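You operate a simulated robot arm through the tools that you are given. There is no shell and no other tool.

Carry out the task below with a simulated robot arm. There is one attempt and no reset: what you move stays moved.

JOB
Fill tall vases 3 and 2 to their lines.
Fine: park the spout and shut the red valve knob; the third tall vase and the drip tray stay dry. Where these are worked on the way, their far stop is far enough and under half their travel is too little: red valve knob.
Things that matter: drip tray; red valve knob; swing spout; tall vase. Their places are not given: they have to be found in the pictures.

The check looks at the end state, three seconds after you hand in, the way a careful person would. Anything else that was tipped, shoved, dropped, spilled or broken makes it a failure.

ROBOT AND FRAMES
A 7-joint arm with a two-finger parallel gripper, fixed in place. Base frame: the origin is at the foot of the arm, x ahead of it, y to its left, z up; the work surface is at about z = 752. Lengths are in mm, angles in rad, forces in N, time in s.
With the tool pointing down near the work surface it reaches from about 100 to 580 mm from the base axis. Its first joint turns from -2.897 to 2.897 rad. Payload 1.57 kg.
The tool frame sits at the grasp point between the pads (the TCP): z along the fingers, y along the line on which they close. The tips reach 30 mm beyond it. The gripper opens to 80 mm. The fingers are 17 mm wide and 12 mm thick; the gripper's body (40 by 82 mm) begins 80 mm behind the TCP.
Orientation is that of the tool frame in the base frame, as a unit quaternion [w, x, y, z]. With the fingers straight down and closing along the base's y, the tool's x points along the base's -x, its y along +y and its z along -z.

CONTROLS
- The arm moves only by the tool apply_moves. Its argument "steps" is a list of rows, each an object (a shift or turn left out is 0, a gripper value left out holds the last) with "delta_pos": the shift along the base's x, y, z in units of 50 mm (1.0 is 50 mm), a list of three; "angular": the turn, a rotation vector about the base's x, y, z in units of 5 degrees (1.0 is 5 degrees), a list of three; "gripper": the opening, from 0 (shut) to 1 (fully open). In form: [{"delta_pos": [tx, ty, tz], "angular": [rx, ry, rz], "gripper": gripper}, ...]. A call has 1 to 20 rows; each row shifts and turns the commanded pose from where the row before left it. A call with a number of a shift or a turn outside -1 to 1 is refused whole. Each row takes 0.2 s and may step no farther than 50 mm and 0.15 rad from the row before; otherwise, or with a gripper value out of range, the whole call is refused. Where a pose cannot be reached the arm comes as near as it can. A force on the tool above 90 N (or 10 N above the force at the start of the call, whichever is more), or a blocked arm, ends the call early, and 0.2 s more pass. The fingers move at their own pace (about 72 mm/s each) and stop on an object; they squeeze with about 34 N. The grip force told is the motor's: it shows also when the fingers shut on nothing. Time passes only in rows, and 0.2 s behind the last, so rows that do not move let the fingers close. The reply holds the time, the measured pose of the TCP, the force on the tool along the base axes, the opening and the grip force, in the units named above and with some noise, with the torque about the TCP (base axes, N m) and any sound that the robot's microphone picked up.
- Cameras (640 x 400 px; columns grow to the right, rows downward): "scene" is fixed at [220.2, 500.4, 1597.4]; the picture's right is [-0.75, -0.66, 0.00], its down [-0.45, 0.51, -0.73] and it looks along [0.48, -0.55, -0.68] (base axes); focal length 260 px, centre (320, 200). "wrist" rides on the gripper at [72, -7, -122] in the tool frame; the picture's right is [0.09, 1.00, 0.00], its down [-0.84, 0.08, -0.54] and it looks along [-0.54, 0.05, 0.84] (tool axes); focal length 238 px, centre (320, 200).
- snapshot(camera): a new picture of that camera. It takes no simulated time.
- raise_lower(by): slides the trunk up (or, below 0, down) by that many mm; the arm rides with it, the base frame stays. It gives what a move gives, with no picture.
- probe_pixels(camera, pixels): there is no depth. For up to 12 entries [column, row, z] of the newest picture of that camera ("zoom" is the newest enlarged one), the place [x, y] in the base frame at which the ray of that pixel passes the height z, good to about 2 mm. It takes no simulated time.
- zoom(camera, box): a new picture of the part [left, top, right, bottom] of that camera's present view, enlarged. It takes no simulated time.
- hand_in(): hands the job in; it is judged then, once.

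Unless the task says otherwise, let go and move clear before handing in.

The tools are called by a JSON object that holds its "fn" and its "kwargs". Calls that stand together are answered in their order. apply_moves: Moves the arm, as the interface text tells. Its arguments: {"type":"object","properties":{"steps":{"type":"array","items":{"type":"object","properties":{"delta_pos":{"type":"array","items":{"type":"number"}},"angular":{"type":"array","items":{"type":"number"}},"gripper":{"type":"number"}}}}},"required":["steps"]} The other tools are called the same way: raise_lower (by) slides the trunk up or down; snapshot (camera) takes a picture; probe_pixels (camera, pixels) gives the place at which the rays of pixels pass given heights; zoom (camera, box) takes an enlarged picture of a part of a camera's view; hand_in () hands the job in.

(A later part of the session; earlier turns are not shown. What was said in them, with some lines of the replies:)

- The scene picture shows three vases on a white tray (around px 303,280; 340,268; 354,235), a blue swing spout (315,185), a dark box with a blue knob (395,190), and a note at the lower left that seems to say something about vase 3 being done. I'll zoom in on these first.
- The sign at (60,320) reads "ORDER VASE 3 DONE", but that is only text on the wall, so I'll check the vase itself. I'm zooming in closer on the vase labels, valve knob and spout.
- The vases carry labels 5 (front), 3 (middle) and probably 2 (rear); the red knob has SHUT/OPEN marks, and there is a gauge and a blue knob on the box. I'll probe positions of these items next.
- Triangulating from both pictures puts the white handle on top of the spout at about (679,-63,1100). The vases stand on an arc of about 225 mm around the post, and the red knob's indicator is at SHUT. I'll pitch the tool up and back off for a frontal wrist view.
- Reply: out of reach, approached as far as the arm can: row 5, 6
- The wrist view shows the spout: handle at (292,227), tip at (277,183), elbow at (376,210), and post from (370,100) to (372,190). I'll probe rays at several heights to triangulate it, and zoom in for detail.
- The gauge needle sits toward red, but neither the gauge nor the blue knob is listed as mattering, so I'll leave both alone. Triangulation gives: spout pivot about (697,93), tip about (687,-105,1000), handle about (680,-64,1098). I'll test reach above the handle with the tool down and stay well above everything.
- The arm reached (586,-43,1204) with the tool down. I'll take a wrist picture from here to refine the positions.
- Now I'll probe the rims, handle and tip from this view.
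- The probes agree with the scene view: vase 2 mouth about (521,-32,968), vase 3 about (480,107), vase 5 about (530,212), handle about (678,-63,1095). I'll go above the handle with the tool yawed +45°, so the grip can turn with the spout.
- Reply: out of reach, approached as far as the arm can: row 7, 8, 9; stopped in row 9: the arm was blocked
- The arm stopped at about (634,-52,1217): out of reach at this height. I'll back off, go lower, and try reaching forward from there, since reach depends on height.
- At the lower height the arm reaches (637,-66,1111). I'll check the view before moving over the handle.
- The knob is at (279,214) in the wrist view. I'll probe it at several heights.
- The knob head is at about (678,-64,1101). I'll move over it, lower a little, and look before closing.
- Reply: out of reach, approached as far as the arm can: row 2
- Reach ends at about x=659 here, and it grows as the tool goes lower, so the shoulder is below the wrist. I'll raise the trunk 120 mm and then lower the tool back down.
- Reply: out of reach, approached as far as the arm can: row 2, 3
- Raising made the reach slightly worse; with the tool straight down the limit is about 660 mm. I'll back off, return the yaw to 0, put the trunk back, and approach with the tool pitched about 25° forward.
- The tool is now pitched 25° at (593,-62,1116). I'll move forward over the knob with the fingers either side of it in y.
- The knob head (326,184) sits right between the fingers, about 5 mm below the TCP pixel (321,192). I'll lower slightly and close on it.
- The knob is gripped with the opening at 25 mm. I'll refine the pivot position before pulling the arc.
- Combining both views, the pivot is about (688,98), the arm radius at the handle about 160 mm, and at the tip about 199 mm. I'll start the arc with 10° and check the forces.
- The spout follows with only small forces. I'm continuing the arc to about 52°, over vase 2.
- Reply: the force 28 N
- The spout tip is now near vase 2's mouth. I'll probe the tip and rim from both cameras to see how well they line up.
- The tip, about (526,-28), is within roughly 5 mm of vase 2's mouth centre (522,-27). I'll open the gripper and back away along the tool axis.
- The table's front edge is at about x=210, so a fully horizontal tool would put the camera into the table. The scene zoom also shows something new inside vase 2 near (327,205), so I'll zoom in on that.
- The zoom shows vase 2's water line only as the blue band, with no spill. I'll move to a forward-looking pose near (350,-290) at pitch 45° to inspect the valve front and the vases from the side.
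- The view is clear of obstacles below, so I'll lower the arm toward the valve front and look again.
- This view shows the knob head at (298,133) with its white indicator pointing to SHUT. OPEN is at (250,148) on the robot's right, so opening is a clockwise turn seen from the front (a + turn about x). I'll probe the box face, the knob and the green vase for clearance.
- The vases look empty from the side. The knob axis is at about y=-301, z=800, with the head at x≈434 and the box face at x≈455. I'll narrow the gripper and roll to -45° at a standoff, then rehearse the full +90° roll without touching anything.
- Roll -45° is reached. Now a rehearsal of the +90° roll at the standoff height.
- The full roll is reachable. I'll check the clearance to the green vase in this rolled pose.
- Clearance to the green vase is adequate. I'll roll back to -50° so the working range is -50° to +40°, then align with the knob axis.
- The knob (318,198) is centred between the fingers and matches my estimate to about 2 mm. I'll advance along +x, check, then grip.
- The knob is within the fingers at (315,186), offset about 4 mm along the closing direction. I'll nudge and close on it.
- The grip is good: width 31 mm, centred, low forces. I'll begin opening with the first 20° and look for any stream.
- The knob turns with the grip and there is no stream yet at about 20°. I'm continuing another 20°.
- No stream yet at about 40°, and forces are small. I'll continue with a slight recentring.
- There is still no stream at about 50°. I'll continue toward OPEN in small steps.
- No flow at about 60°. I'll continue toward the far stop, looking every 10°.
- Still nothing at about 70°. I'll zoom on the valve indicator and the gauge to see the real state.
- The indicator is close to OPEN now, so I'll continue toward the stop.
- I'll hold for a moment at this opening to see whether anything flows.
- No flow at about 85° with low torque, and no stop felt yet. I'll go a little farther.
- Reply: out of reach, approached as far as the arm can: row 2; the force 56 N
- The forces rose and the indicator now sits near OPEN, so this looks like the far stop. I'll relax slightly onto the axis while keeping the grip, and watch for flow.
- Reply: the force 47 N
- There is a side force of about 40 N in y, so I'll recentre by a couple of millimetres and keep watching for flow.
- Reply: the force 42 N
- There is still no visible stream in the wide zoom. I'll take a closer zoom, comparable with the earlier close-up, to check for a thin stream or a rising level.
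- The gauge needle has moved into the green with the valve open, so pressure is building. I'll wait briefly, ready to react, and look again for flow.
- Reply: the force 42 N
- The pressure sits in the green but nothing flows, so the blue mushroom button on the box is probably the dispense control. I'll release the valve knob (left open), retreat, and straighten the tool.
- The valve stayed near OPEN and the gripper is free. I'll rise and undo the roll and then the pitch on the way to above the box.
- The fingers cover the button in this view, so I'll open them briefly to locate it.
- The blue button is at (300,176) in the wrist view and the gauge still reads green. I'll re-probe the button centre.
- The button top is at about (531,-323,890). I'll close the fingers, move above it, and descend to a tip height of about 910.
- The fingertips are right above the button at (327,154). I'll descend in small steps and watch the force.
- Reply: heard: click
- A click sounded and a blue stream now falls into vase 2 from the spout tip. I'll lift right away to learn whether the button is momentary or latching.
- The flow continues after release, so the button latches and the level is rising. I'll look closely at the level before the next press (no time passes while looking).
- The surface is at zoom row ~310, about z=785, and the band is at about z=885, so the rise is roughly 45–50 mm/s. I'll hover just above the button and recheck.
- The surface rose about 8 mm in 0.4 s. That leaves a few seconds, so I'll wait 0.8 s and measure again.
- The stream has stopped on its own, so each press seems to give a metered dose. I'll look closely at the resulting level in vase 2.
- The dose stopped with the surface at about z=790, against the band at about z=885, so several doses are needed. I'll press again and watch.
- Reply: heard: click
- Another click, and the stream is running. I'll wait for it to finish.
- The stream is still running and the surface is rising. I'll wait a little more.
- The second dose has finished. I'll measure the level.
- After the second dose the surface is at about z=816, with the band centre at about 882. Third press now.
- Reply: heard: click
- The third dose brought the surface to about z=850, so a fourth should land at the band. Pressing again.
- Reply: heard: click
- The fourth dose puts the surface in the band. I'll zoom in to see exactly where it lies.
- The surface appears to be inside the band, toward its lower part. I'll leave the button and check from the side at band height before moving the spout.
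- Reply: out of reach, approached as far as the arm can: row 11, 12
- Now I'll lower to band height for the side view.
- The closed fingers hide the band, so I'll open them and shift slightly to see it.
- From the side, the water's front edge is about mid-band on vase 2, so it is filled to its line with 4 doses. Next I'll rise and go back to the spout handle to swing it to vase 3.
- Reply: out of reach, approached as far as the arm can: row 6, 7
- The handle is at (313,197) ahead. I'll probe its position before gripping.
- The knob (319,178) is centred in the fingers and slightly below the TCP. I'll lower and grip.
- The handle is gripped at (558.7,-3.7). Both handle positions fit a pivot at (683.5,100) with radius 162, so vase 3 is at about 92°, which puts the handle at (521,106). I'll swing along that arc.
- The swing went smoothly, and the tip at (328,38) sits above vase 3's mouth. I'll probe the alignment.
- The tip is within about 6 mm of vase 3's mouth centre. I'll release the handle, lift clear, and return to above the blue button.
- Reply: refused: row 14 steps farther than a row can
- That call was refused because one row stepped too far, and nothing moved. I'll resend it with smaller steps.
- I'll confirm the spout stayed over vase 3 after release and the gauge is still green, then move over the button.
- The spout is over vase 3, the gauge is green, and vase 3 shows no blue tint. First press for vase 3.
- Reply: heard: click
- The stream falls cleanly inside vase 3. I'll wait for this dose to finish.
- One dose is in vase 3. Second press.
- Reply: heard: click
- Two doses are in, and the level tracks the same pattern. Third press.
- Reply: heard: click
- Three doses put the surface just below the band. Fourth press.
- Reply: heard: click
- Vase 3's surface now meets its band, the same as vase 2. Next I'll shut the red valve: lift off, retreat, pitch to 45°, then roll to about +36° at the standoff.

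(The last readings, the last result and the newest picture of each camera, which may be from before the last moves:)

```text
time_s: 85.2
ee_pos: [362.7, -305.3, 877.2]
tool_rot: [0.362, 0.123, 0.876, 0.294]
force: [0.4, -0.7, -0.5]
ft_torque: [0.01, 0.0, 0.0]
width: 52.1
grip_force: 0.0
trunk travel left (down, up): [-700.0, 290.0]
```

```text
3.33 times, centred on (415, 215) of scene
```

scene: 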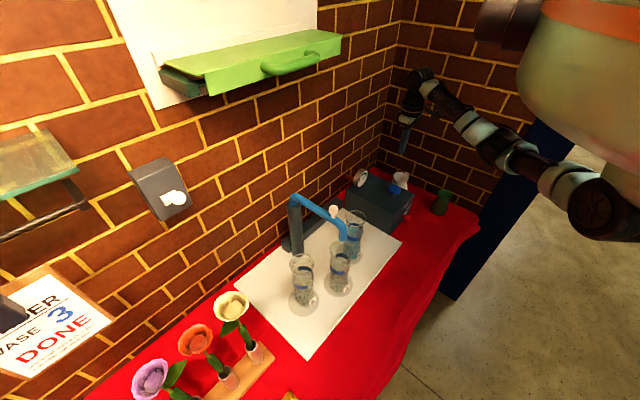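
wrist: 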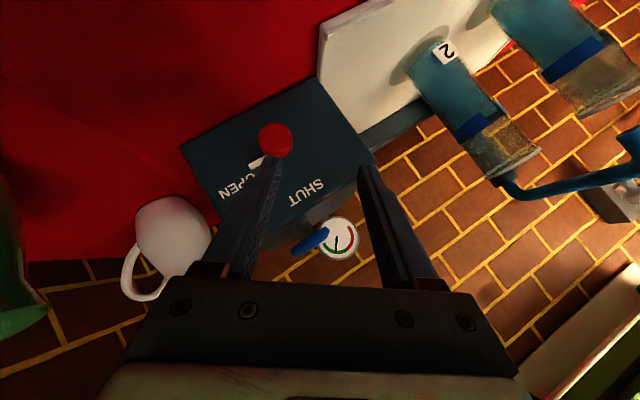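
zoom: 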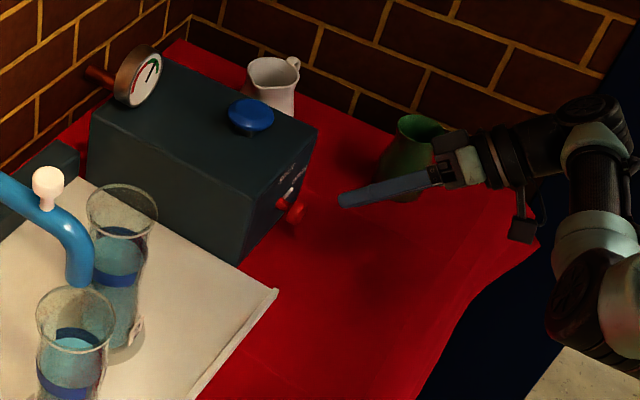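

The indicator points at OPEN. I'll descend to the knob axis height and move partway in, then check alignment.

{"fn": "apply_moves", "kwargs": {"steps": [{"delta_pos": [0, 0, -0.7]}, {"delta_pos": [0.2, -0.02, -0.66]}]}}

{"fn": "snapshot", "kwargs": {"camera": "wrist"}}

```text
time_s: 85.8
ee_pos: [371.9, -308.8, 810.2]
tool_rot: [0.363, 0.124, 0.876, 0.294]
force: [-0.1, 0.2, 0.1]
ft_torque: [-0.01, 0.02, 0.01]
width: 52.1
grip_force: 0.1
trunk travel left (down, up): [-700.0, 290.0]
```

```text
taken
```

wrist: 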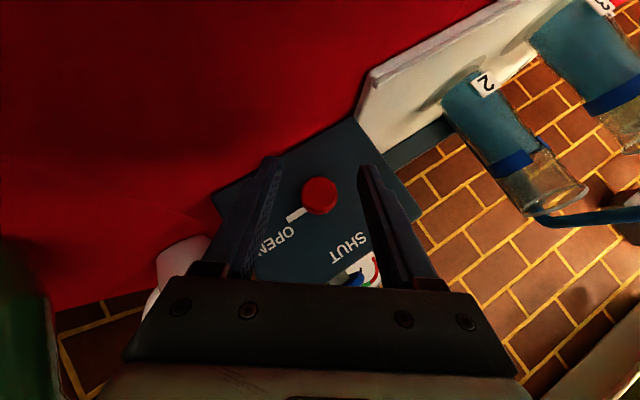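

The knob is centred at (319,196). I'll advance the remaining 51 mm and grip.

{"fn": "apply_moves", "kwargs": {"steps": [{"delta_pos": [0.4, 0.01, 0]}, {"delta_pos": [0.4, 0.01, 0]}, {"delta_pos": [0.22, 0.01, -0.02]}]}}

{"fn": "snapshot", "kwargs": {"camera": "wrist"}}

```text
time_s: 86.6
ee_pos: [423.4, -305.8, 807.4]
tool_rot: [0.362, 0.123, 0.876, 0.293]
force: [0.0, 0.4, -0.1]
ft_torque: [-0.01, 0.02, 0.02]
width: 51.8
grip_force: 0.1
trunk travel left (down, up): [-700.0, 290.0]
```

```text
taken
```

wrist: 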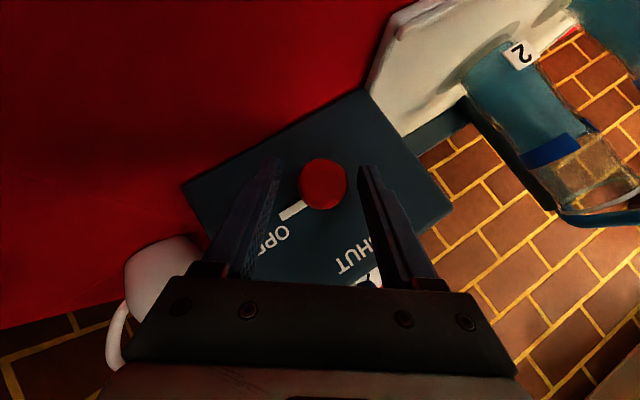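

Well aligned, and the indicator is about 80–90° from SHUT. Closing on the knob.

{"fn": "apply_moves", "kwargs": {"steps": [{"gripper": 0.45}, {"gripper": 0.35}, {"gripper": 0}, {"gripper": 0}]}}

```text
time_s: 87.6
ee_pos: [421.8, -303.5, 808.1]
tool_rot: [0.362, 0.122, 0.876, 0.293]
force: [1.3, 8.3, 7.7]
ft_torque: [0.11, -0.07, 0.3]
width: 31.4
grip_force: 40.4
trunk travel left (down, up): [-700.0, 290.0]
```

Gripped again. I'll rotate back toward SHUT, the first 45°.

{"fn": "apply_moves", "kwargs": {"steps": [{"delta_pos": [0, 0.0154, 0.0102], "angular": [-1, 0, 0]}, {"delta_pos": [0, 0.0162, 0.0088], "angular": [-1, 0, 0]}, {"delta_pos": [0, 0.017, 0.0074], "angular": [-1, 0, 0]}, {"delta_pos": [0, 0.0176, 0.0058], "angular": [-1, 0, 0]}, {"delta_pos": [0, 0.018, 0.0044], "angular": [-1, 0, 0]}, {"delta_pos": [0, 0.0182, 0.0026], "angular": [-1, 0, 0]}, {"delta_pos": [0, 0.0186, 0.0012], "angular": [-1, 0, 0]}, {"delta_pos": [0, 0.0184, -0.0006], "angular": [-1, 0, 0]}, {"delta_pos": [0, 0.0184, -0.002], "angular": [-1, 0, 0]}]}}

{"fn": "snapshot", "kwargs": {"camera": "wrist"}}

{"fn": "zoom", "kwargs": {"camera": "scene", "box": [345, 155, 425, 235]}}

```text
time_s: 89.6
ee_pos: [422.4, -298.8, 810.3]
tool_rot: [0.382, -0.023, 0.922, -0.065]
force: [-5.6, -9.4, -6.6]
ft_torque: [-0.04, -0.16, -0.55]
width: 31.5
grip_force: 39.6
trunk travel left (down, up): [-700.0, 290.0]
```

```text
taken
```

wrist: 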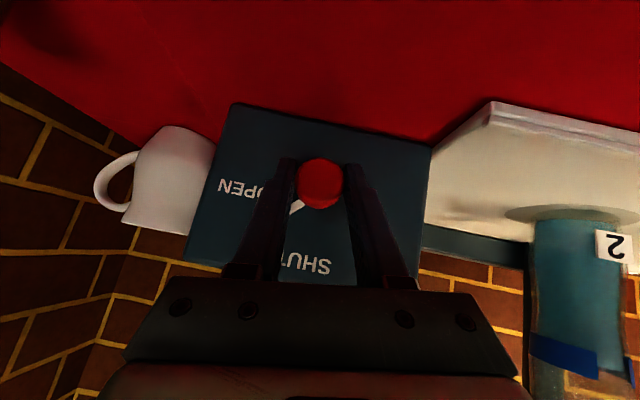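

```text
5.00 times, centred on (385, 195) of scene
```

zoom: 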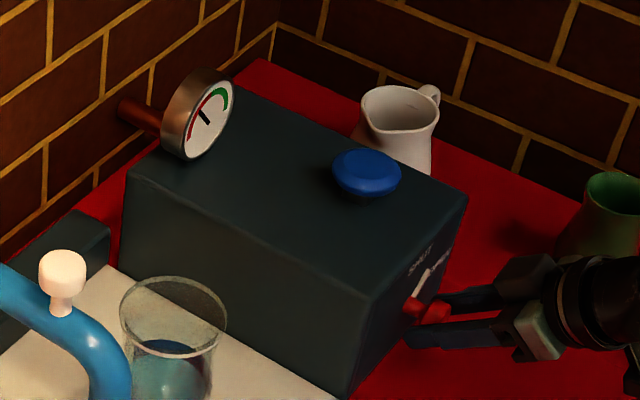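

The knob is following and the gauge has dropped back into red. I'll continue to the SHUT stop.

{"fn": "apply_moves", "kwargs": {"steps": [{"delta_pos": [0, 0.018, -0.0036], "angular": [-1, 0, 0]}, {"delta_pos": [0, 0.0178, -0.0054], "angular": [-1, 0, 0]}, {"delta_pos": [0, 0.0172, -0.0068], "angular": [-1, 0, 0]}, {"delta_pos": [0, 0.0166, -0.0082], "angular": [-1, 0, 0]}, {"delta_pos": [0, 0.0158, -0.0096], "angular": [-1, 0, 0]}, {"delta_pos": [0, 0.0148, -0.011], "angular": [-1, 0, 0]}, {"delta_pos": [0, 0.0138, -0.0124], "angular": [-1, 0, 0]}]}}

{"fn": "snapshot", "kwargs": {"camera": "wrist"}}

```text
time_s: 91.2
ee_pos: [423.2, -294.5, 807.7]
tool_rot: [0.357, -0.137, 0.859, -0.34]
force: [0.9, -17.7, -0.1]
ft_torque: [-0.07, 0.35, -0.81]
width: 31.4
grip_force: 40.2
trunk travel left (down, up): [-700.0, 290.0]
```

```text
taken
```

wrist: 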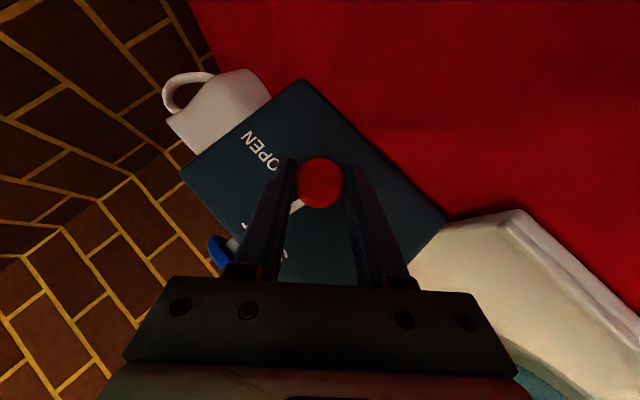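

At roll -43° the forces are low. I'll continue another 12° or so to be sure of reaching the stop.

{"fn": "apply_moves", "kwargs": {"steps": [{"delta_pos": [0, 0.008, -0.0134], "angular": [-1, 0, 0]}, {"delta_pos": [0, 0.008, -0.0144], "angular": [-1, 0, 0]}, {"delta_pos": [0, 0.006, -0.01], "angular": [-0.6, 0, 0]}]}}

{"fn": "zoom", "kwargs": {"camera": "scene", "box": [385, 180, 435, 235]}}

{"fn": "snapshot", "kwargs": {"camera": "wrist"}}

```text
time_s: 92.0
ee_pos: [422.8, -292.3, 805.8]
tool_rot: [0.339, -0.175, 0.815, -0.436]
force: [-0.6, -11.9, 8.9]
ft_torque: [0.36, 0.11, -0.82]
width: 31.7
grip_force: 40.2
trunk travel left (down, up): [-700.0, 290.0]
```

```text
7.27 times, centred on (410, 208) of scene
```

zoom: 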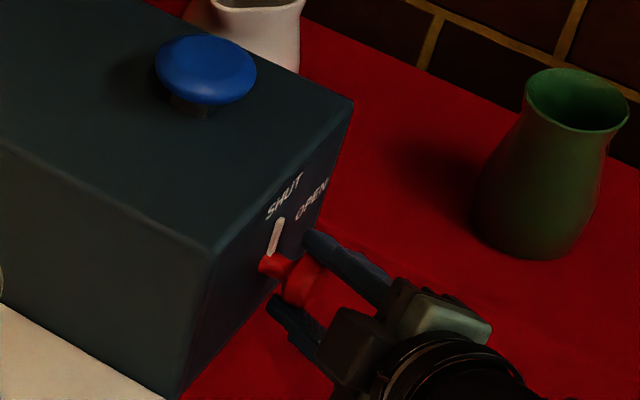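

```text
taken
```

wrist: 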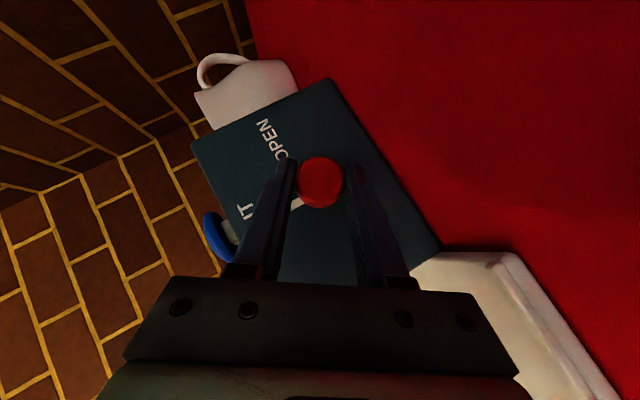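

The torque is beginning to rise (0.36 N·m), so this is near the stop. I'll turn a bit more to seat it.

{"fn": "apply_moves", "kwargs": {"steps": [{"delta_pos": [0, 0.008, -0.014], "angular": [-1, 0, 0]}, {"delta_pos": [0, 0.008, -0.014], "angular": [-1, 0, 0]}]}}

{"fn": "zoom", "kwargs": {"camera": "scene", "box": [385, 185, 425, 225]}}

{"fn": "zoom", "kwargs": {"camera": "scene", "box": [345, 155, 385, 195]}}

```text
time_s: 92.6
ee_pos: [430.5, -284.7, 808.2]
tool_rot: [0.328, -0.214, 0.769, -0.506]
force: [20.6, -12.7, 9.1]
ft_torque: [0.11, -0.58, 0.95]
width: 31.8
grip_force: 40.7
trunk travel left (down, up): [-700.0, 290.0]
```

```text
10.00 times, centred on (405, 205) of scene
```

zoom: 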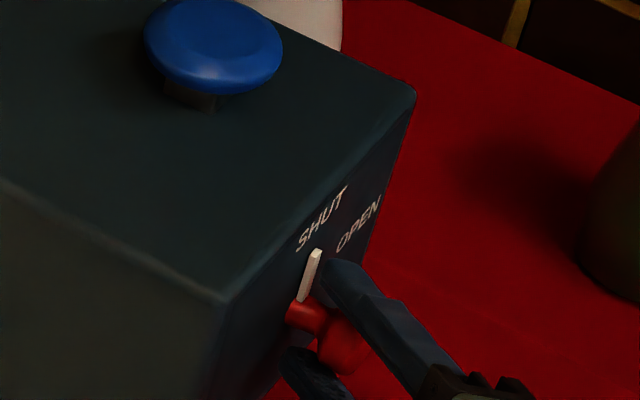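

```text
10.00 times, centred on (365, 175) of scene
```

zoom: 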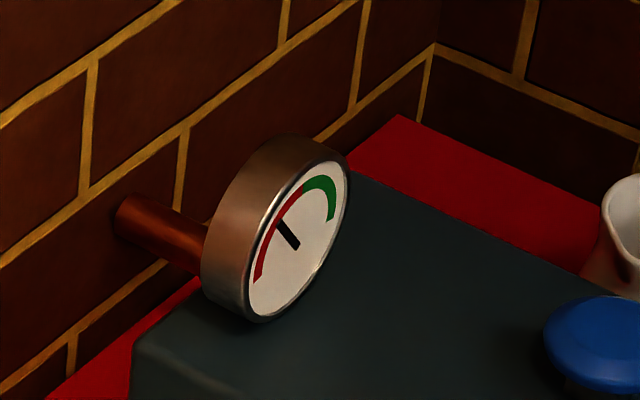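

The indicator (305,298)–(318,252) matches its original SHUT position exactly, and the gauge is back in red. I'll release and retreat.

{"fn": "apply_moves", "kwargs": {"steps": [{"gripper": 0.55}, {"gripper": 0.6}, {"gripper": 0.6}, {"delta_pos": [-0.4, 0, 0.02]}, {"delta_pos": [-0.6, 0, 0.1]}, {"delta_pos": [-0.5, 0, 0.5]}]}}

{"fn": "zoom", "kwargs": {"camera": "scene", "box": [385, 185, 425, 225]}}

{"fn": "snapshot", "kwargs": {"camera": "wrist"}}

```text
time_s: 94.0
ee_pos: [348.5, -287.7, 837.0]
tool_rot: [0.322, -0.206, 0.775, -0.504]
force: [-0.1, 0.4, 1.0]
ft_torque: [0.05, 0.01, -0.01]
width: 48.0
grip_force: 0.0
trunk travel left (down, up): [-700.0, 290.0]
```

```text
10.00 times, centred on (405, 205) of scene
```

zoom: 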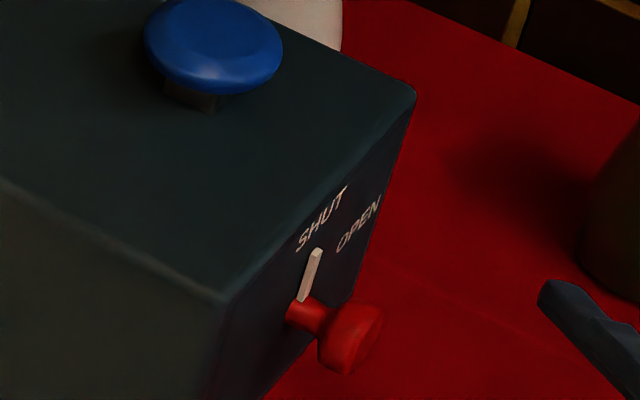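

```text
taken
```

wrist: 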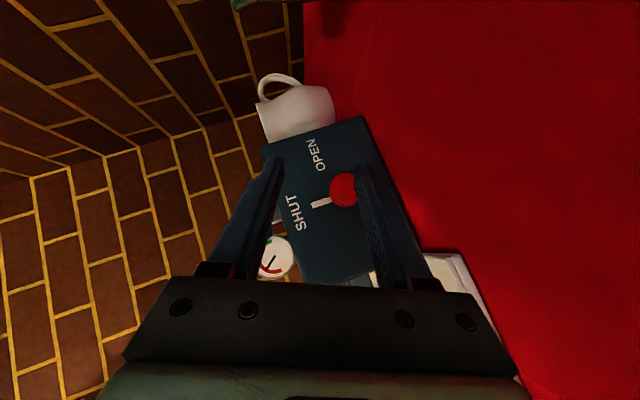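

The valve is shut. I'll undo the roll while rising, then head back to the spout handle to park it.

{"fn": "apply_moves", "kwargs": {"steps": [{"delta_pos": [0, 0, 0.4], "angular": [1, 0, 0]}, {"delta_pos": [0, 0, 0.4], "angular": [1, 0, 0]}, {"delta_pos": [0, 0, 0.4], "angular": [1, 0, 0]}, {"delta_pos": [0, 0, 0.4], "angular": [1, 0, 0]}, {"delta_pos": [0, 0, 0.4], "angular": [1, 0, 0]}, {"delta_pos": [0.1, 0, 0.4], "angular": [1, 0, 0]}, {"delta_pos": [0.1, 0, 0.4], "angular": [1, 0, 0]}, {"delta_pos": [0.1, 0, 0.4], "angular": [1, 0, 0]}, {"delta_pos": [0.1, 0, 0.4], "angular": [1, 0, 0]}, {"delta_pos": [0.2, 0, 0.4], "angular": [1, 0, 0]}, {"delta_pos": [0.2, 0, 0.4], "angular": [1, 0, 0]}, {"delta_pos": [0.2, 0, 0.4], "angular": [1, 0, 0]}, {"delta_pos": [0.2, 0, 0.4], "angular": [1, 0, 0]}, {"delta_pos": [0.1, 0, 0.3], "angular": [0.16, 0, 0]}, {"delta_pos": [0.1, 0.4, 0], "angular": [0, 1, 0]}, {"delta_pos": [0.1, 0.6, 0], "angular": [0, 1, 0]}, {"delta_pos": [0.1, 0.8, 0], "angular": [0, 1, 0]}, {"delta_pos": [0.1, 0.8, 0], "angular": [0, 1, 0]}, {"delta_pos": [0, 0.9, 0]}, {"delta_pos": [0, 0.9, 0]}]}}

{"fn": "snapshot", "kwargs": {"camera": "wrist"}}

{"fn": "snapshot", "kwargs": {"camera": "scene"}}

```text
time_s: 98.2
ee_pos: [434.7, -66.5, 1106.8]
tool_rot: [0.216, 0.002, 0.976, -0.002]
force: [0.8, 0.4, 0.5]
ft_torque: [-0.02, 0.01, 0.0]
width: 48.3
grip_force: 0.1
trunk travel left (down, up): [-700.0, 290.0]
```

```text
taken
```

wrist: 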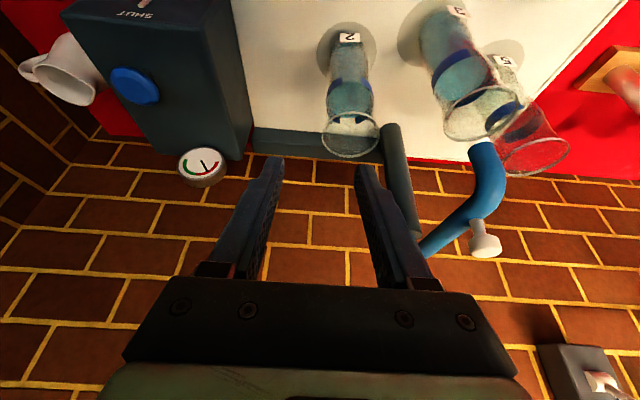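

```text
taken
```

scene: 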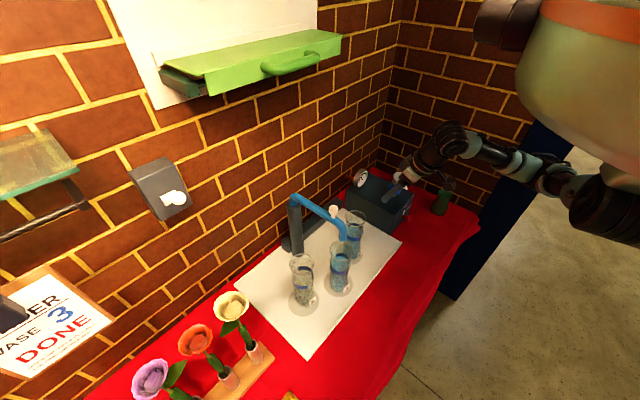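

Clear path. I'll slide over in front of the handle with the gripper open.

{"fn": "apply_moves", "kwargs": {"steps": [{"delta_pos": [0, 0.85, 0.15], "gripper": 1}, {"delta_pos": [0, 0.87, 0.15], "gripper": 1}, {"delta_pos": [0, 0.87, 0]}, {"delta_pos": [0, 0.85, 0]}]}}

{"fn": "snapshot", "kwargs": {"camera": "wrist"}}

```text
time_s: 99.2
ee_pos: [437.5, 105.7, 1125.0]
tool_rot: [0.217, 0.003, 0.976, -0.003]
force: [0.3, -0.4, -0.3]
ft_torque: [-0.01, -0.03, -0.01]
width: 80.1
grip_force: 0.1
trunk travel left (down, up): [-700.0, 290.0]
```

```text
taken
```

wrist: 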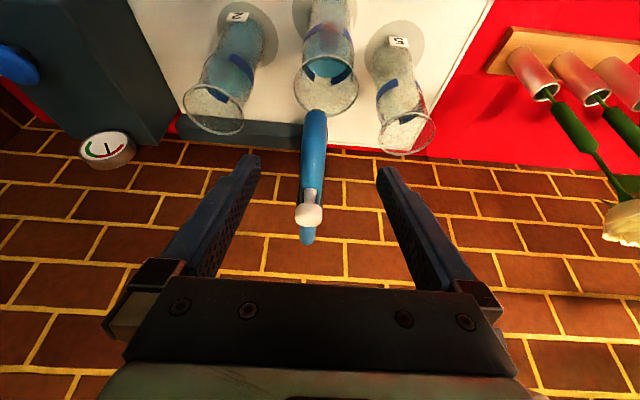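

The knob is at (308,212). I'll probe it for the exact y.

{"fn": "probe_pixels", "kwargs": {"camera": "wrist", "pixels": [[308, 214, 1100], [308, 214, 1095], [316, 120, 1003]]}}

```text
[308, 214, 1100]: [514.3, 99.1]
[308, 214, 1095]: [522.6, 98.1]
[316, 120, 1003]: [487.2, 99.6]
```

The handle is at about (519,99). I'll move in and grip it.

{"fn": "apply_moves", "kwargs": {"steps": [{"delta_pos": [0.5, -0.1, -0.15]}, {"delta_pos": [0.5, -0.03, -0.15]}, {"delta_pos": [0.5, 0, 0]}, {"delta_pos": [0.13, 0, -0.25]}]}}

{"fn": "snapshot", "kwargs": {"camera": "wrist"}}

```text
time_s: 100.2
ee_pos: [515.6, 96.6, 1097.7]
tool_rot: [0.217, 0.0, 0.976, -0.001]
force: [0.3, 0.0, 0.0]
ft_torque: [-0.03, 0.0, -0.02]
width: 80.1
grip_force: 0.1
trunk travel left (down, up): [-700.0, 290.0]
```

```text
taken
```

wrist: 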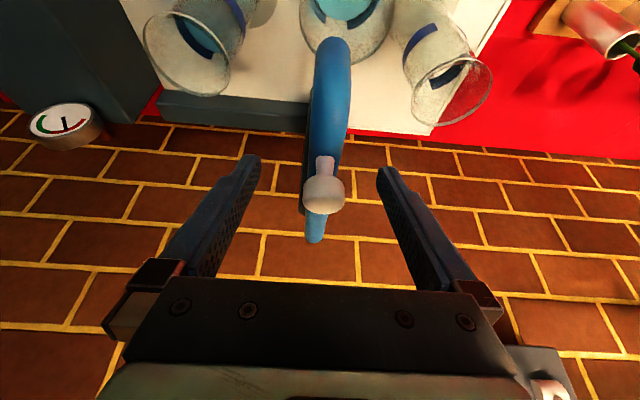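

The knob (324,194) is on the TCP. Closing.

{"fn": "apply_moves", "kwargs": {"steps": [{"delta_pos": [0.03, 0.04, 0], "gripper": 0.5}, {"gripper": 0}, {"gripper": 0}, {"gripper": 0}, {"gripper": 0}]}}

```text
time_s: 101.4
ee_pos: [518.3, 98.6, 1096.8]
tool_rot: [0.216, 0.002, 0.976, -0.002]
force: [0.6, -0.3, -1.6]
ft_torque: [-0.02, -0.02, -0.04]
width: 25.2
grip_force: 36.6
trunk travel left (down, up): [-700.0, 290.0]
```

Gripped at (518,99). With three handle positions I refit the pivot to about (685.5,103.5), r≈166.5. I'll swing back toward park in two stages, watching the forces.

{"fn": "apply_moves", "kwargs": {"steps": [{"delta_pos": [0.02, -0.29, 0]}, {"delta_pos": [0.048, -0.288, 0]}, {"delta_pos": [0.07, -0.282, 0]}, {"delta_pos": [0.096, -0.274, 0]}, {"delta_pos": [0.118, -0.264, 0]}, {"delta_pos": [0.142, -0.254, 0]}, {"delta_pos": [0.164, -0.24, 0]}, {"delta_pos": [0.184, -0.226, 0]}, {"delta_pos": [0.202, -0.208, 0]}]}}

{"fn": "zoom", "kwargs": {"camera": "scene", "box": [270, 130, 390, 310]}}

```text
time_s: 103.4
ee_pos: [569.5, -18.4, 1097.7]
tool_rot: [0.216, 0.0, 0.976, -0.002]
force: [0.3, 4.9, -6.7]
ft_torque: [-0.06, -0.05, 0.48]
width: 25.3
grip_force: 36.3
trunk travel left (down, up): [-700.0, 290.0]
```

```text
2.22 times, centred on (330, 220) of scene
```

zoom: 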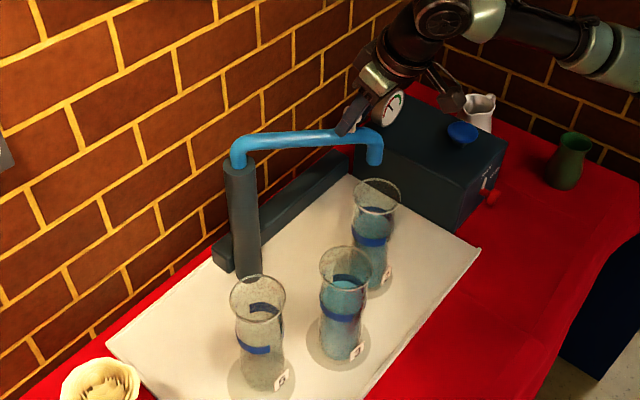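

The forces are tiny and the spout follows. I'll do the second half back to the parked position.

{"fn": "apply_moves", "kwargs": {"steps": [{"delta_pos": [0.22, -0.19, 0]}, {"delta_pos": [0.236, -0.17, 0]}, {"delta_pos": [0.25, -0.148, 0]}, {"delta_pos": [0.26, -0.126, 0]}, {"delta_pos": [0.272, -0.104, 0]}, {"delta_pos": [0.28, -0.078, 0]}, {"delta_pos": [0.286, -0.056, 0]}, {"delta_pos": [0.31, -0.03, 0]}]}}

{"fn": "zoom", "kwargs": {"camera": "scene", "box": [275, 145, 355, 260]}}

{"fn": "snapshot", "kwargs": {"camera": "wrist"}}

```text
time_s: 105.2
ee_pos: [674.9, -61.2, 1100.3]
tool_rot: [0.22, 0.0, 0.976, -0.001]
force: [-0.7, 7.7, 9.5]
ft_torque: [0.25, 0.29, 0.29]
width: 25.3
grip_force: 36.4
trunk travel left (down, up): [-700.0, 290.0]
```

```text
3.48 times, centred on (315, 202) of scene
```

zoom: 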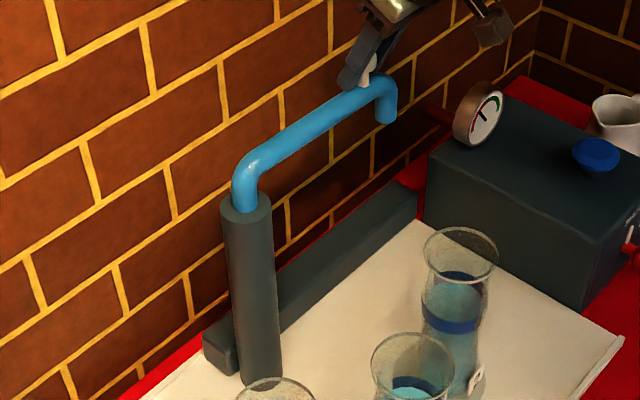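

```text
taken
```

wrist: 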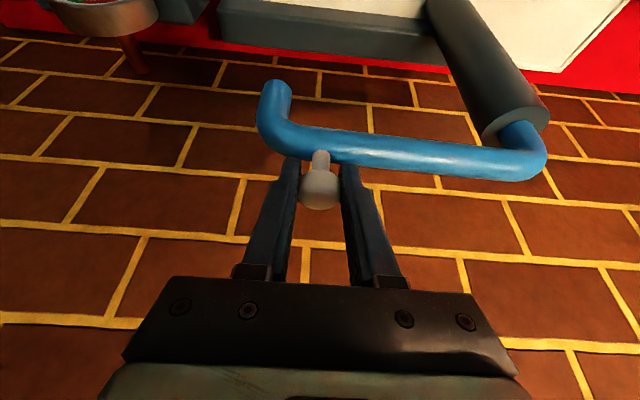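

The spout tip (387,118 in the zoom) is back where it started. I'll nudge 2–3 mm further to seat it against its parked position and check for a stop.

{"fn": "apply_moves", "kwargs": {"steps": [{"delta_pos": [0.06, 0, 0]}, {"delta_pos": [0, 0, 0]}]}}

{"fn": "zoom", "kwargs": {"camera": "scene", "box": [275, 145, 355, 260]}}

```text
time_s: 105.8
ee_pos: [678.3, -60.9, 1099.9]
tool_rot: [0.219, 0.0, 0.976, -0.002]
force: [-2.8, 7.5, 15.1]
ft_torque: [0.15, 0.32, 0.35]
width: 25.4
grip_force: 37.1
trunk travel left (down, up): [-700.0, 290.0]
```

```text
3.48 times, centred on (315, 202) of scene
```

zoom: 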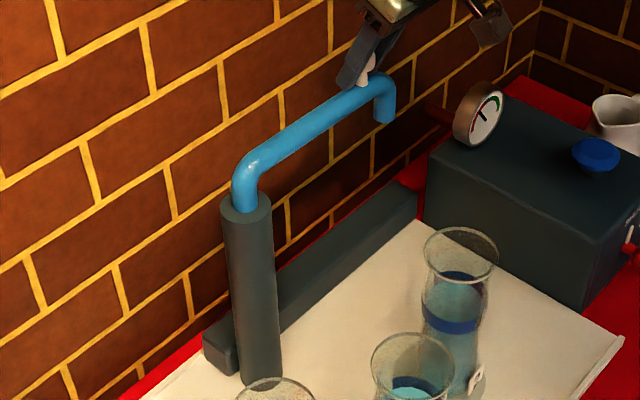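

The spout sits at its original parked position with no hard stop felt. I'll release and back off, then check everything.

{"fn": "apply_moves", "kwargs": {"steps": [{"gripper": 0.6}, {"gripper": 1}, {"gripper": 1}, {"gripper": 1}, {"delta_pos": [-0.35, 0, 0.75]}, {"delta_pos": [-0.4, 0, 0.8]}, {"delta_pos": [-0.8, 0, 0.2]}, {"delta_pos": [-0.8, -0.4, 0]}, {"delta_pos": [-0.8, -0.5, 0]}]}}

{"fn": "snapshot", "kwargs": {"camera": "wrist"}}

{"fn": "snapshot", "kwargs": {"camera": "scene"}}

{"fn": "zoom", "kwargs": {"camera": "scene", "box": [275, 145, 355, 260]}}

{"fn": "zoom", "kwargs": {"camera": "scene", "box": [230, 200, 410, 370]}}

```text
time_s: 107.8
ee_pos: [520.4, -109.7, 1184.9]
tool_rot: [0.216, 0.001, 0.976, -0.001]
force: [0.5, -0.3, -0.2]
ft_torque: [0.03, -0.02, 0.02]
width: 80.1
grip_force: 0.1
trunk travel left (down, up): [-700.0, 290.0]
```

```text
taken
```

wrist: 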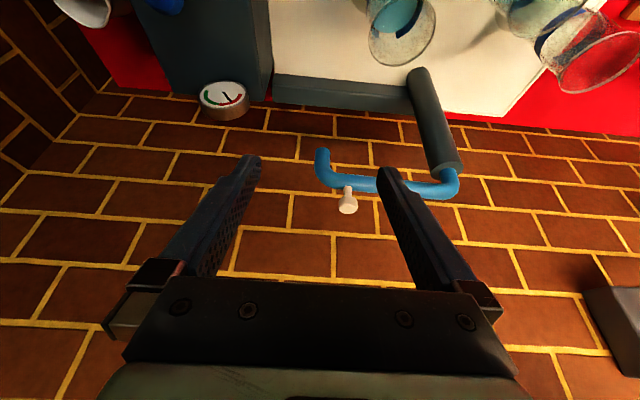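

```text
taken
```

scene: 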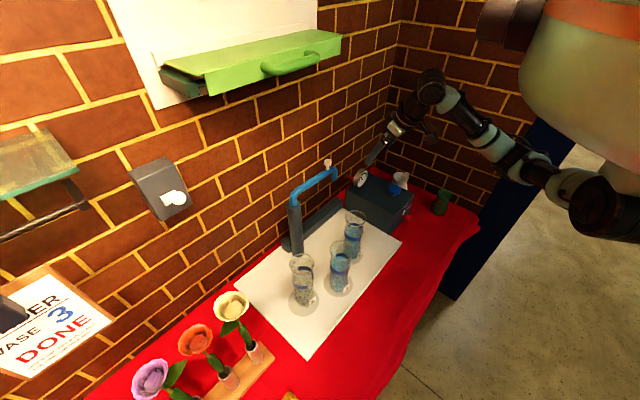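

```text
3.48 times, centred on (315, 202) of scene
```

zoom: 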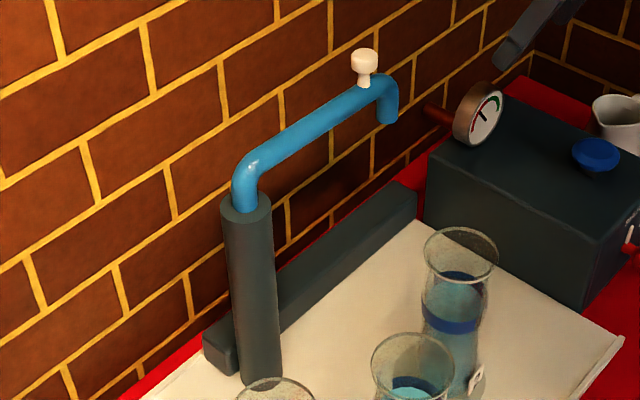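

```text
2.35 times, centred on (320, 285) of scene
```

zoom: 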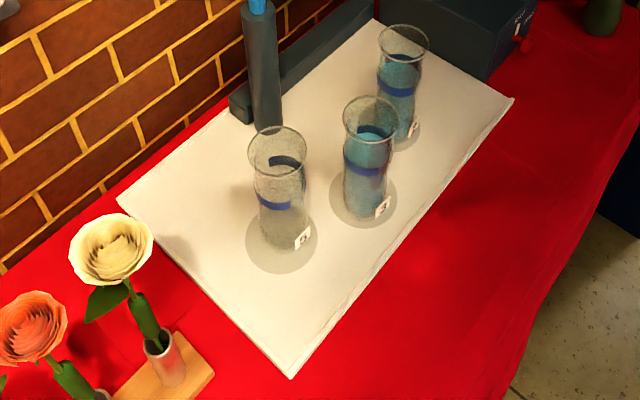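

The spout matches its original parked pixels and the tray and vase 5 look dry. I'll verify vase 3's level from the side, as I did for vase 2.

{"fn": "apply_moves", "kwargs": {"steps": [{"delta_pos": [-0.5, 0.3, -0.4], "angular": [0, -1, 0]}, {"delta_pos": [-0.5, 0.3, -0.4], "angular": [0, -1, 0]}, {"delta_pos": [-0.5, 0.3, -0.5], "angular": [0, -1, 0]}, {"delta_pos": [-0.5, 0.2, -0.6], "angular": [0, -1, 0]}, {"delta_pos": [-0.3, 0.2, -0.8]}, {"delta_pos": [-0.2, 0.2, -0.9]}, {"delta_pos": [-0.2, 0.2, -0.9]}, {"delta_pos": [0, 0.2, -0.9]}]}}

{"fn": "snapshot", "kwargs": {"camera": "wrist"}}

```text
time_s: 109.6
ee_pos: [392.4, -13.1, 913.1]
tool_rot: [0.383, 0.0, 0.924, -0.001]
force: [-0.4, 0.6, 0.1]
ft_torque: [-0.01, -0.02, 0.02]
width: 79.7
grip_force: 0.0
out of reach, approached as far as the arm can: row 4
trunk travel left (down, up): [-700.0, 290.0]
```

```text
taken
```

wrist: 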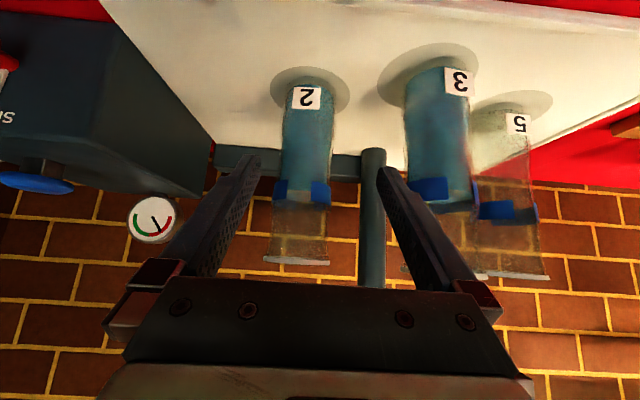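

Both vases are visible from the side. I'll shift toward vase 3 (staying well in front of it) for a centred look.

{"fn": "apply_moves", "kwargs": {"steps": [{"delta_pos": [-0.3, 0.6, 0]}, {"delta_pos": [0, 0.8, 0]}, {"delta_pos": [0, 0.6, 0]}]}}

{"fn": "snapshot", "kwargs": {"camera": "wrist"}}

{"fn": "zoom", "kwargs": {"camera": "wrist", "box": [260, 130, 390, 270]}}

```text
time_s: 110.4
ee_pos: [374.0, 86.2, 914.1]
tool_rot: [0.383, 0.002, 0.924, -0.002]
force: [-0.2, 0.2, 0.3]
ft_torque: [-0.02, -0.02, 0.01]
width: 80.1
grip_force: 0.0
trunk travel left (down, up): [-700.0, 290.0]
```

```text
taken
```

wrist: 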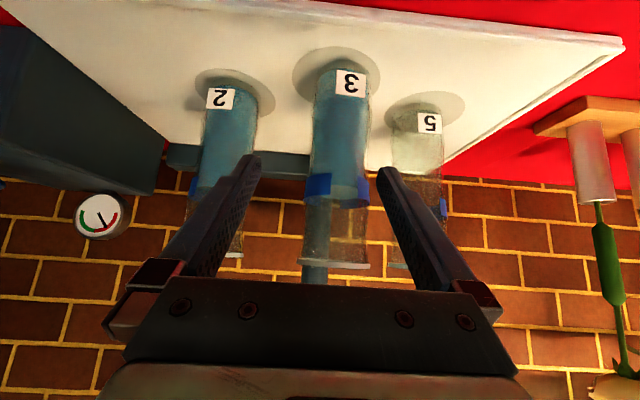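

```text
2.86 times, centred on (325, 200) of wrist
```

zoom: 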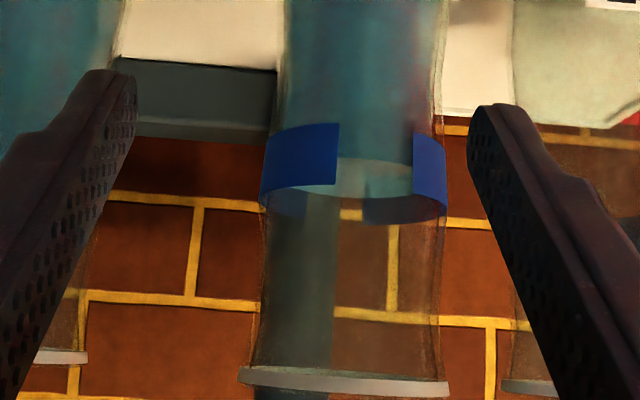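

Vase 3's water edge is also mid-band (row ~158, between band edges 125 and 185). I'll move the arm up and clear, then do a last check of the tray, knob, spout and vases.

{"fn": "apply_moves", "kwargs": {"steps": [{"delta_pos": [0, -0.3, 0.8]}, {"delta_pos": [0.2, -0.6, 0.6]}, {"delta_pos": [0.3, -0.7, 0.6], "angular": [0, 1, 0]}, {"delta_pos": [0.3, -0.7, 0.6], "angular": [0, 1, 0]}, {"delta_pos": [0.3, -0.6, 0.6], "angular": [0, 1, 0]}, {"delta_pos": [0.3, -0.6, 0.6], "angular": [0, 1, 0]}, {"delta_pos": [0.2, -0.4, 0.8], "angular": [0, 1, 0]}, {"delta_pos": [0, 0, 0.8], "angular": [0, 1, 0]}]}}

{"fn": "snapshot", "kwargs": {"camera": "scene"}}

{"fn": "snapshot", "kwargs": {"camera": "wrist"}}

{"fn": "zoom", "kwargs": {"camera": "scene", "box": [230, 150, 430, 320]}}

{"fn": "zoom", "kwargs": {"camera": "scene", "box": [385, 185, 425, 225]}}

```text
time_s: 112.2
ee_pos: [433.1, -50.6, 1075.0]
tool_rot: [0.282, 0.002, 0.96, 0.007]
force: [-0.2, 0.2, 0.3]
ft_torque: [0.03, -0.02, 0.06]
width: 80.3
grip_force: 0.0
out of reach, approached as far as the arm can: row 5, 6, 7, 8
trunk travel left (down, up): [-700.0, 290.0]
```

```text
taken
```

scene: 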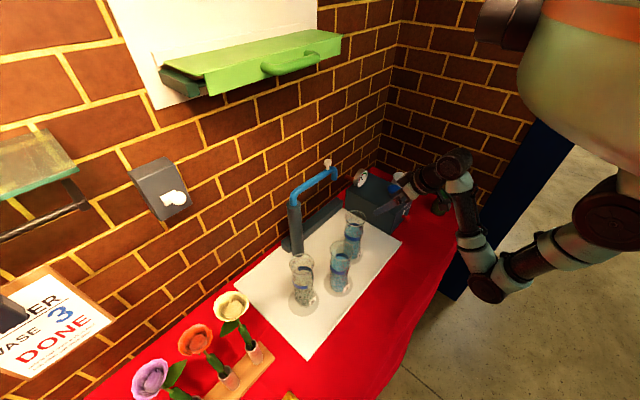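

```text
taken
```

wrist: 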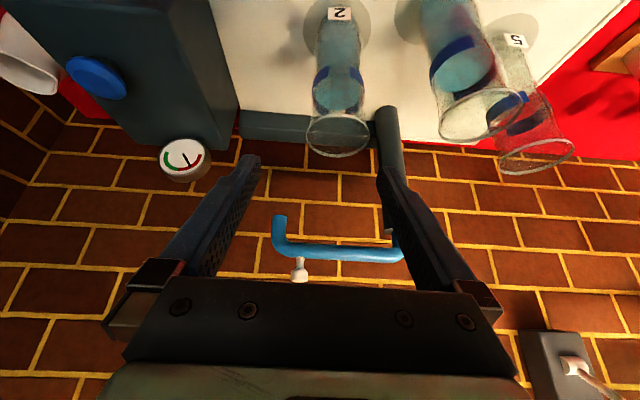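

```text
2.35 times, centred on (330, 235) of scene
```

zoom: 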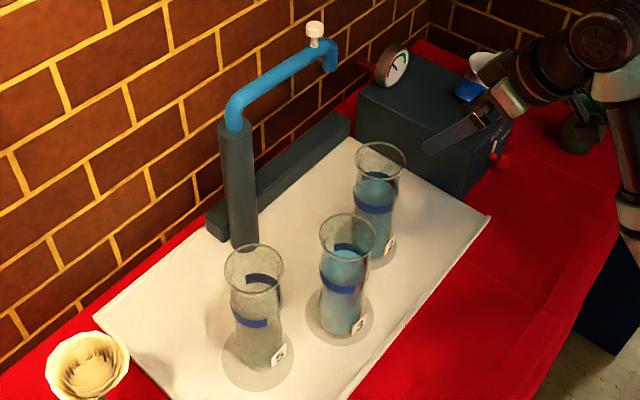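

```text
10.00 times, centred on (405, 205) of scene
```

zoom: 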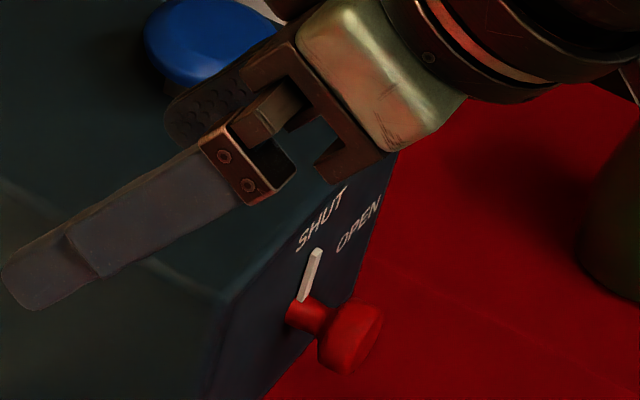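

The knob is at SHUT, and the spout and vases are in place. I'll raise the arm well clear and confirm the surrounding items are undisturbed.

{"fn": "apply_moves", "kwargs": {"steps": [{"delta_pos": [0.3, -0.3, 0.7], "angular": [0, 1, 0]}, {"delta_pos": [0.3, -0.3, 0.7], "angular": [0, 1, 0]}, {"delta_pos": [0.2, -0.4, 0.7], "angular": [0, 1, 0]}, {"delta_pos": [0, -0.4, 0.7], "angular": [0, 1, 0]}, {"delta_pos": [0, -0.3, 0.6], "angular": [0, 1, 0]}]}}

{"fn": "snapshot", "kwargs": {"camera": "scene"}}

{"fn": "zoom", "kwargs": {"camera": "scene", "box": [230, 150, 430, 320]}}

{"fn": "snapshot", "kwargs": {"camera": "wrist"}}

```text
time_s: 113.4
ee_pos: [433.1, -50.4, 1076.6]
tool_rot: [0.281, 0.002, 0.96, 0.007]
force: [-0.4, 1.0, 1.0]
ft_torque: [-0.01, -0.01, 0.02]
width: 80.2
grip_force: 0.0
out of reach, approached as far as the arm can: row 1, 2, 3, 4, 5
trunk travel left (down, up): [-700.0, 290.0]
```

```text
taken
```

scene: 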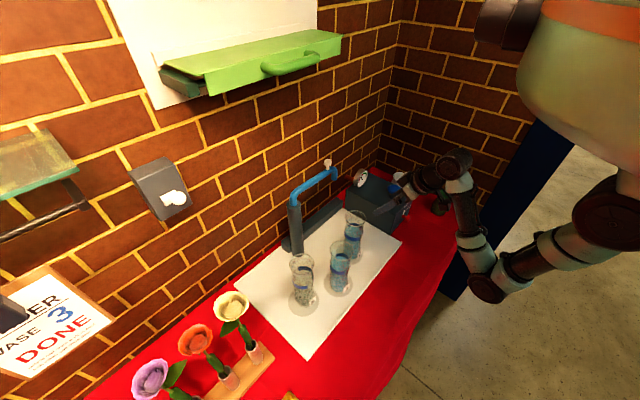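

```text
2.35 times, centred on (330, 235) of scene
```

zoom: 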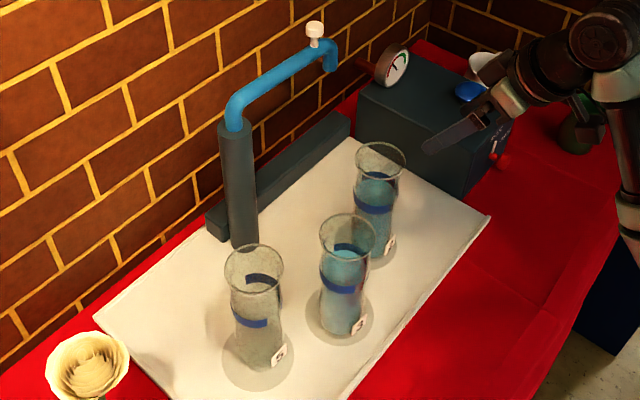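

```text
taken
```

wrist: 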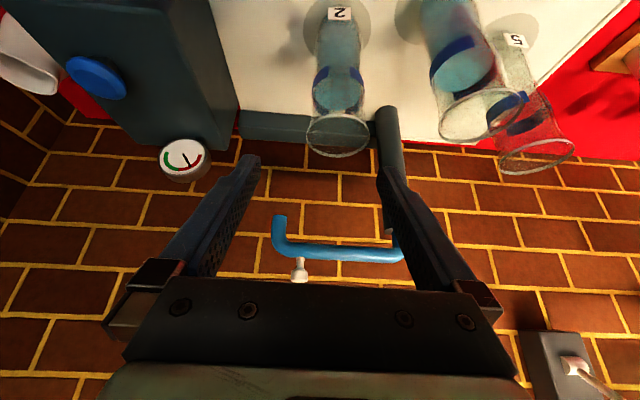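

The arm is hovering free at about z=1076, touching nothing. I'll take one last close look at the tray surface and vase 5 for any drops before handing in.

{"fn": "zoom", "kwargs": {"camera": "scene", "box": [235, 205, 405, 360]}}

{"fn": "zoom", "kwargs": {"camera": "scene", "box": [280, 240, 330, 315]}}

{"fn": "zoom", "kwargs": {"camera": "scene", "box": [380, 150, 480, 240]}}

```text
2.58 times, centred on (320, 282) of scene
```

zoom: 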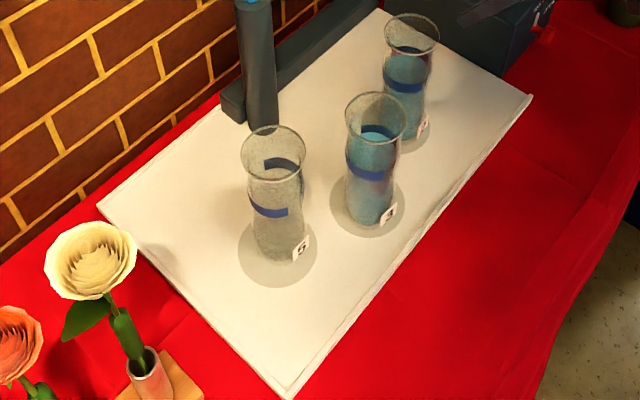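

```text
5.33 times, centred on (305, 278) of scene
```

zoom: 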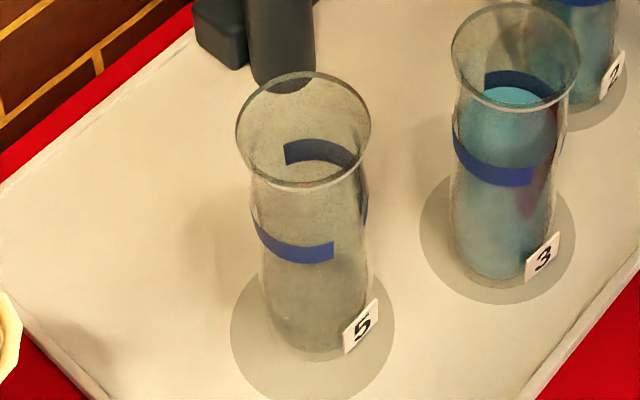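

```text
4.44 times, centred on (430, 195) of scene
```

zoom: 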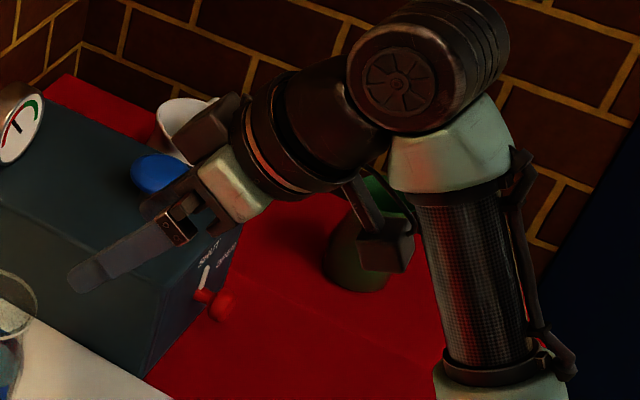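

The tray is dry and vase 5 is empty. Vases 2 and 3 are filled to their bands, the knob indicator is at SHUT, the spout is back at its parked pixels, and the arm is clear of everything. I'm handing in.

{"fn": "hand_in", "kwargs": {}}

```text
The job is handed in.
```

Vases 3 and 2 are filled to their lines. In close side views, the water sits about mid-band on both. I handed the job in, but the check's result hasn't come back.

- **Filling:** opening the red valve only built up pressure. The water came from pressing the blue button on the box, which gives one metered dose per press, and each vase took four. The button wasn't on your list of things that matter.
- **Red valve knob:** it is shut, with its indicator back exactly where it started and the gauge back in the red.
- **Spout:** I returned it to where it started and took that as its parked position. I felt no stop there.
- **Tray and vase 5 (the third tall vase):** both look dry in the last pictures, and I saw nothing else moved or spilled.
- **Sign on the wall:** it said vase 3 was already done, but the vase was empty, so I filled it.

The arm let go of everything and was hovering clear when I handed in. It couldn't reach the higher resting position I tried for.
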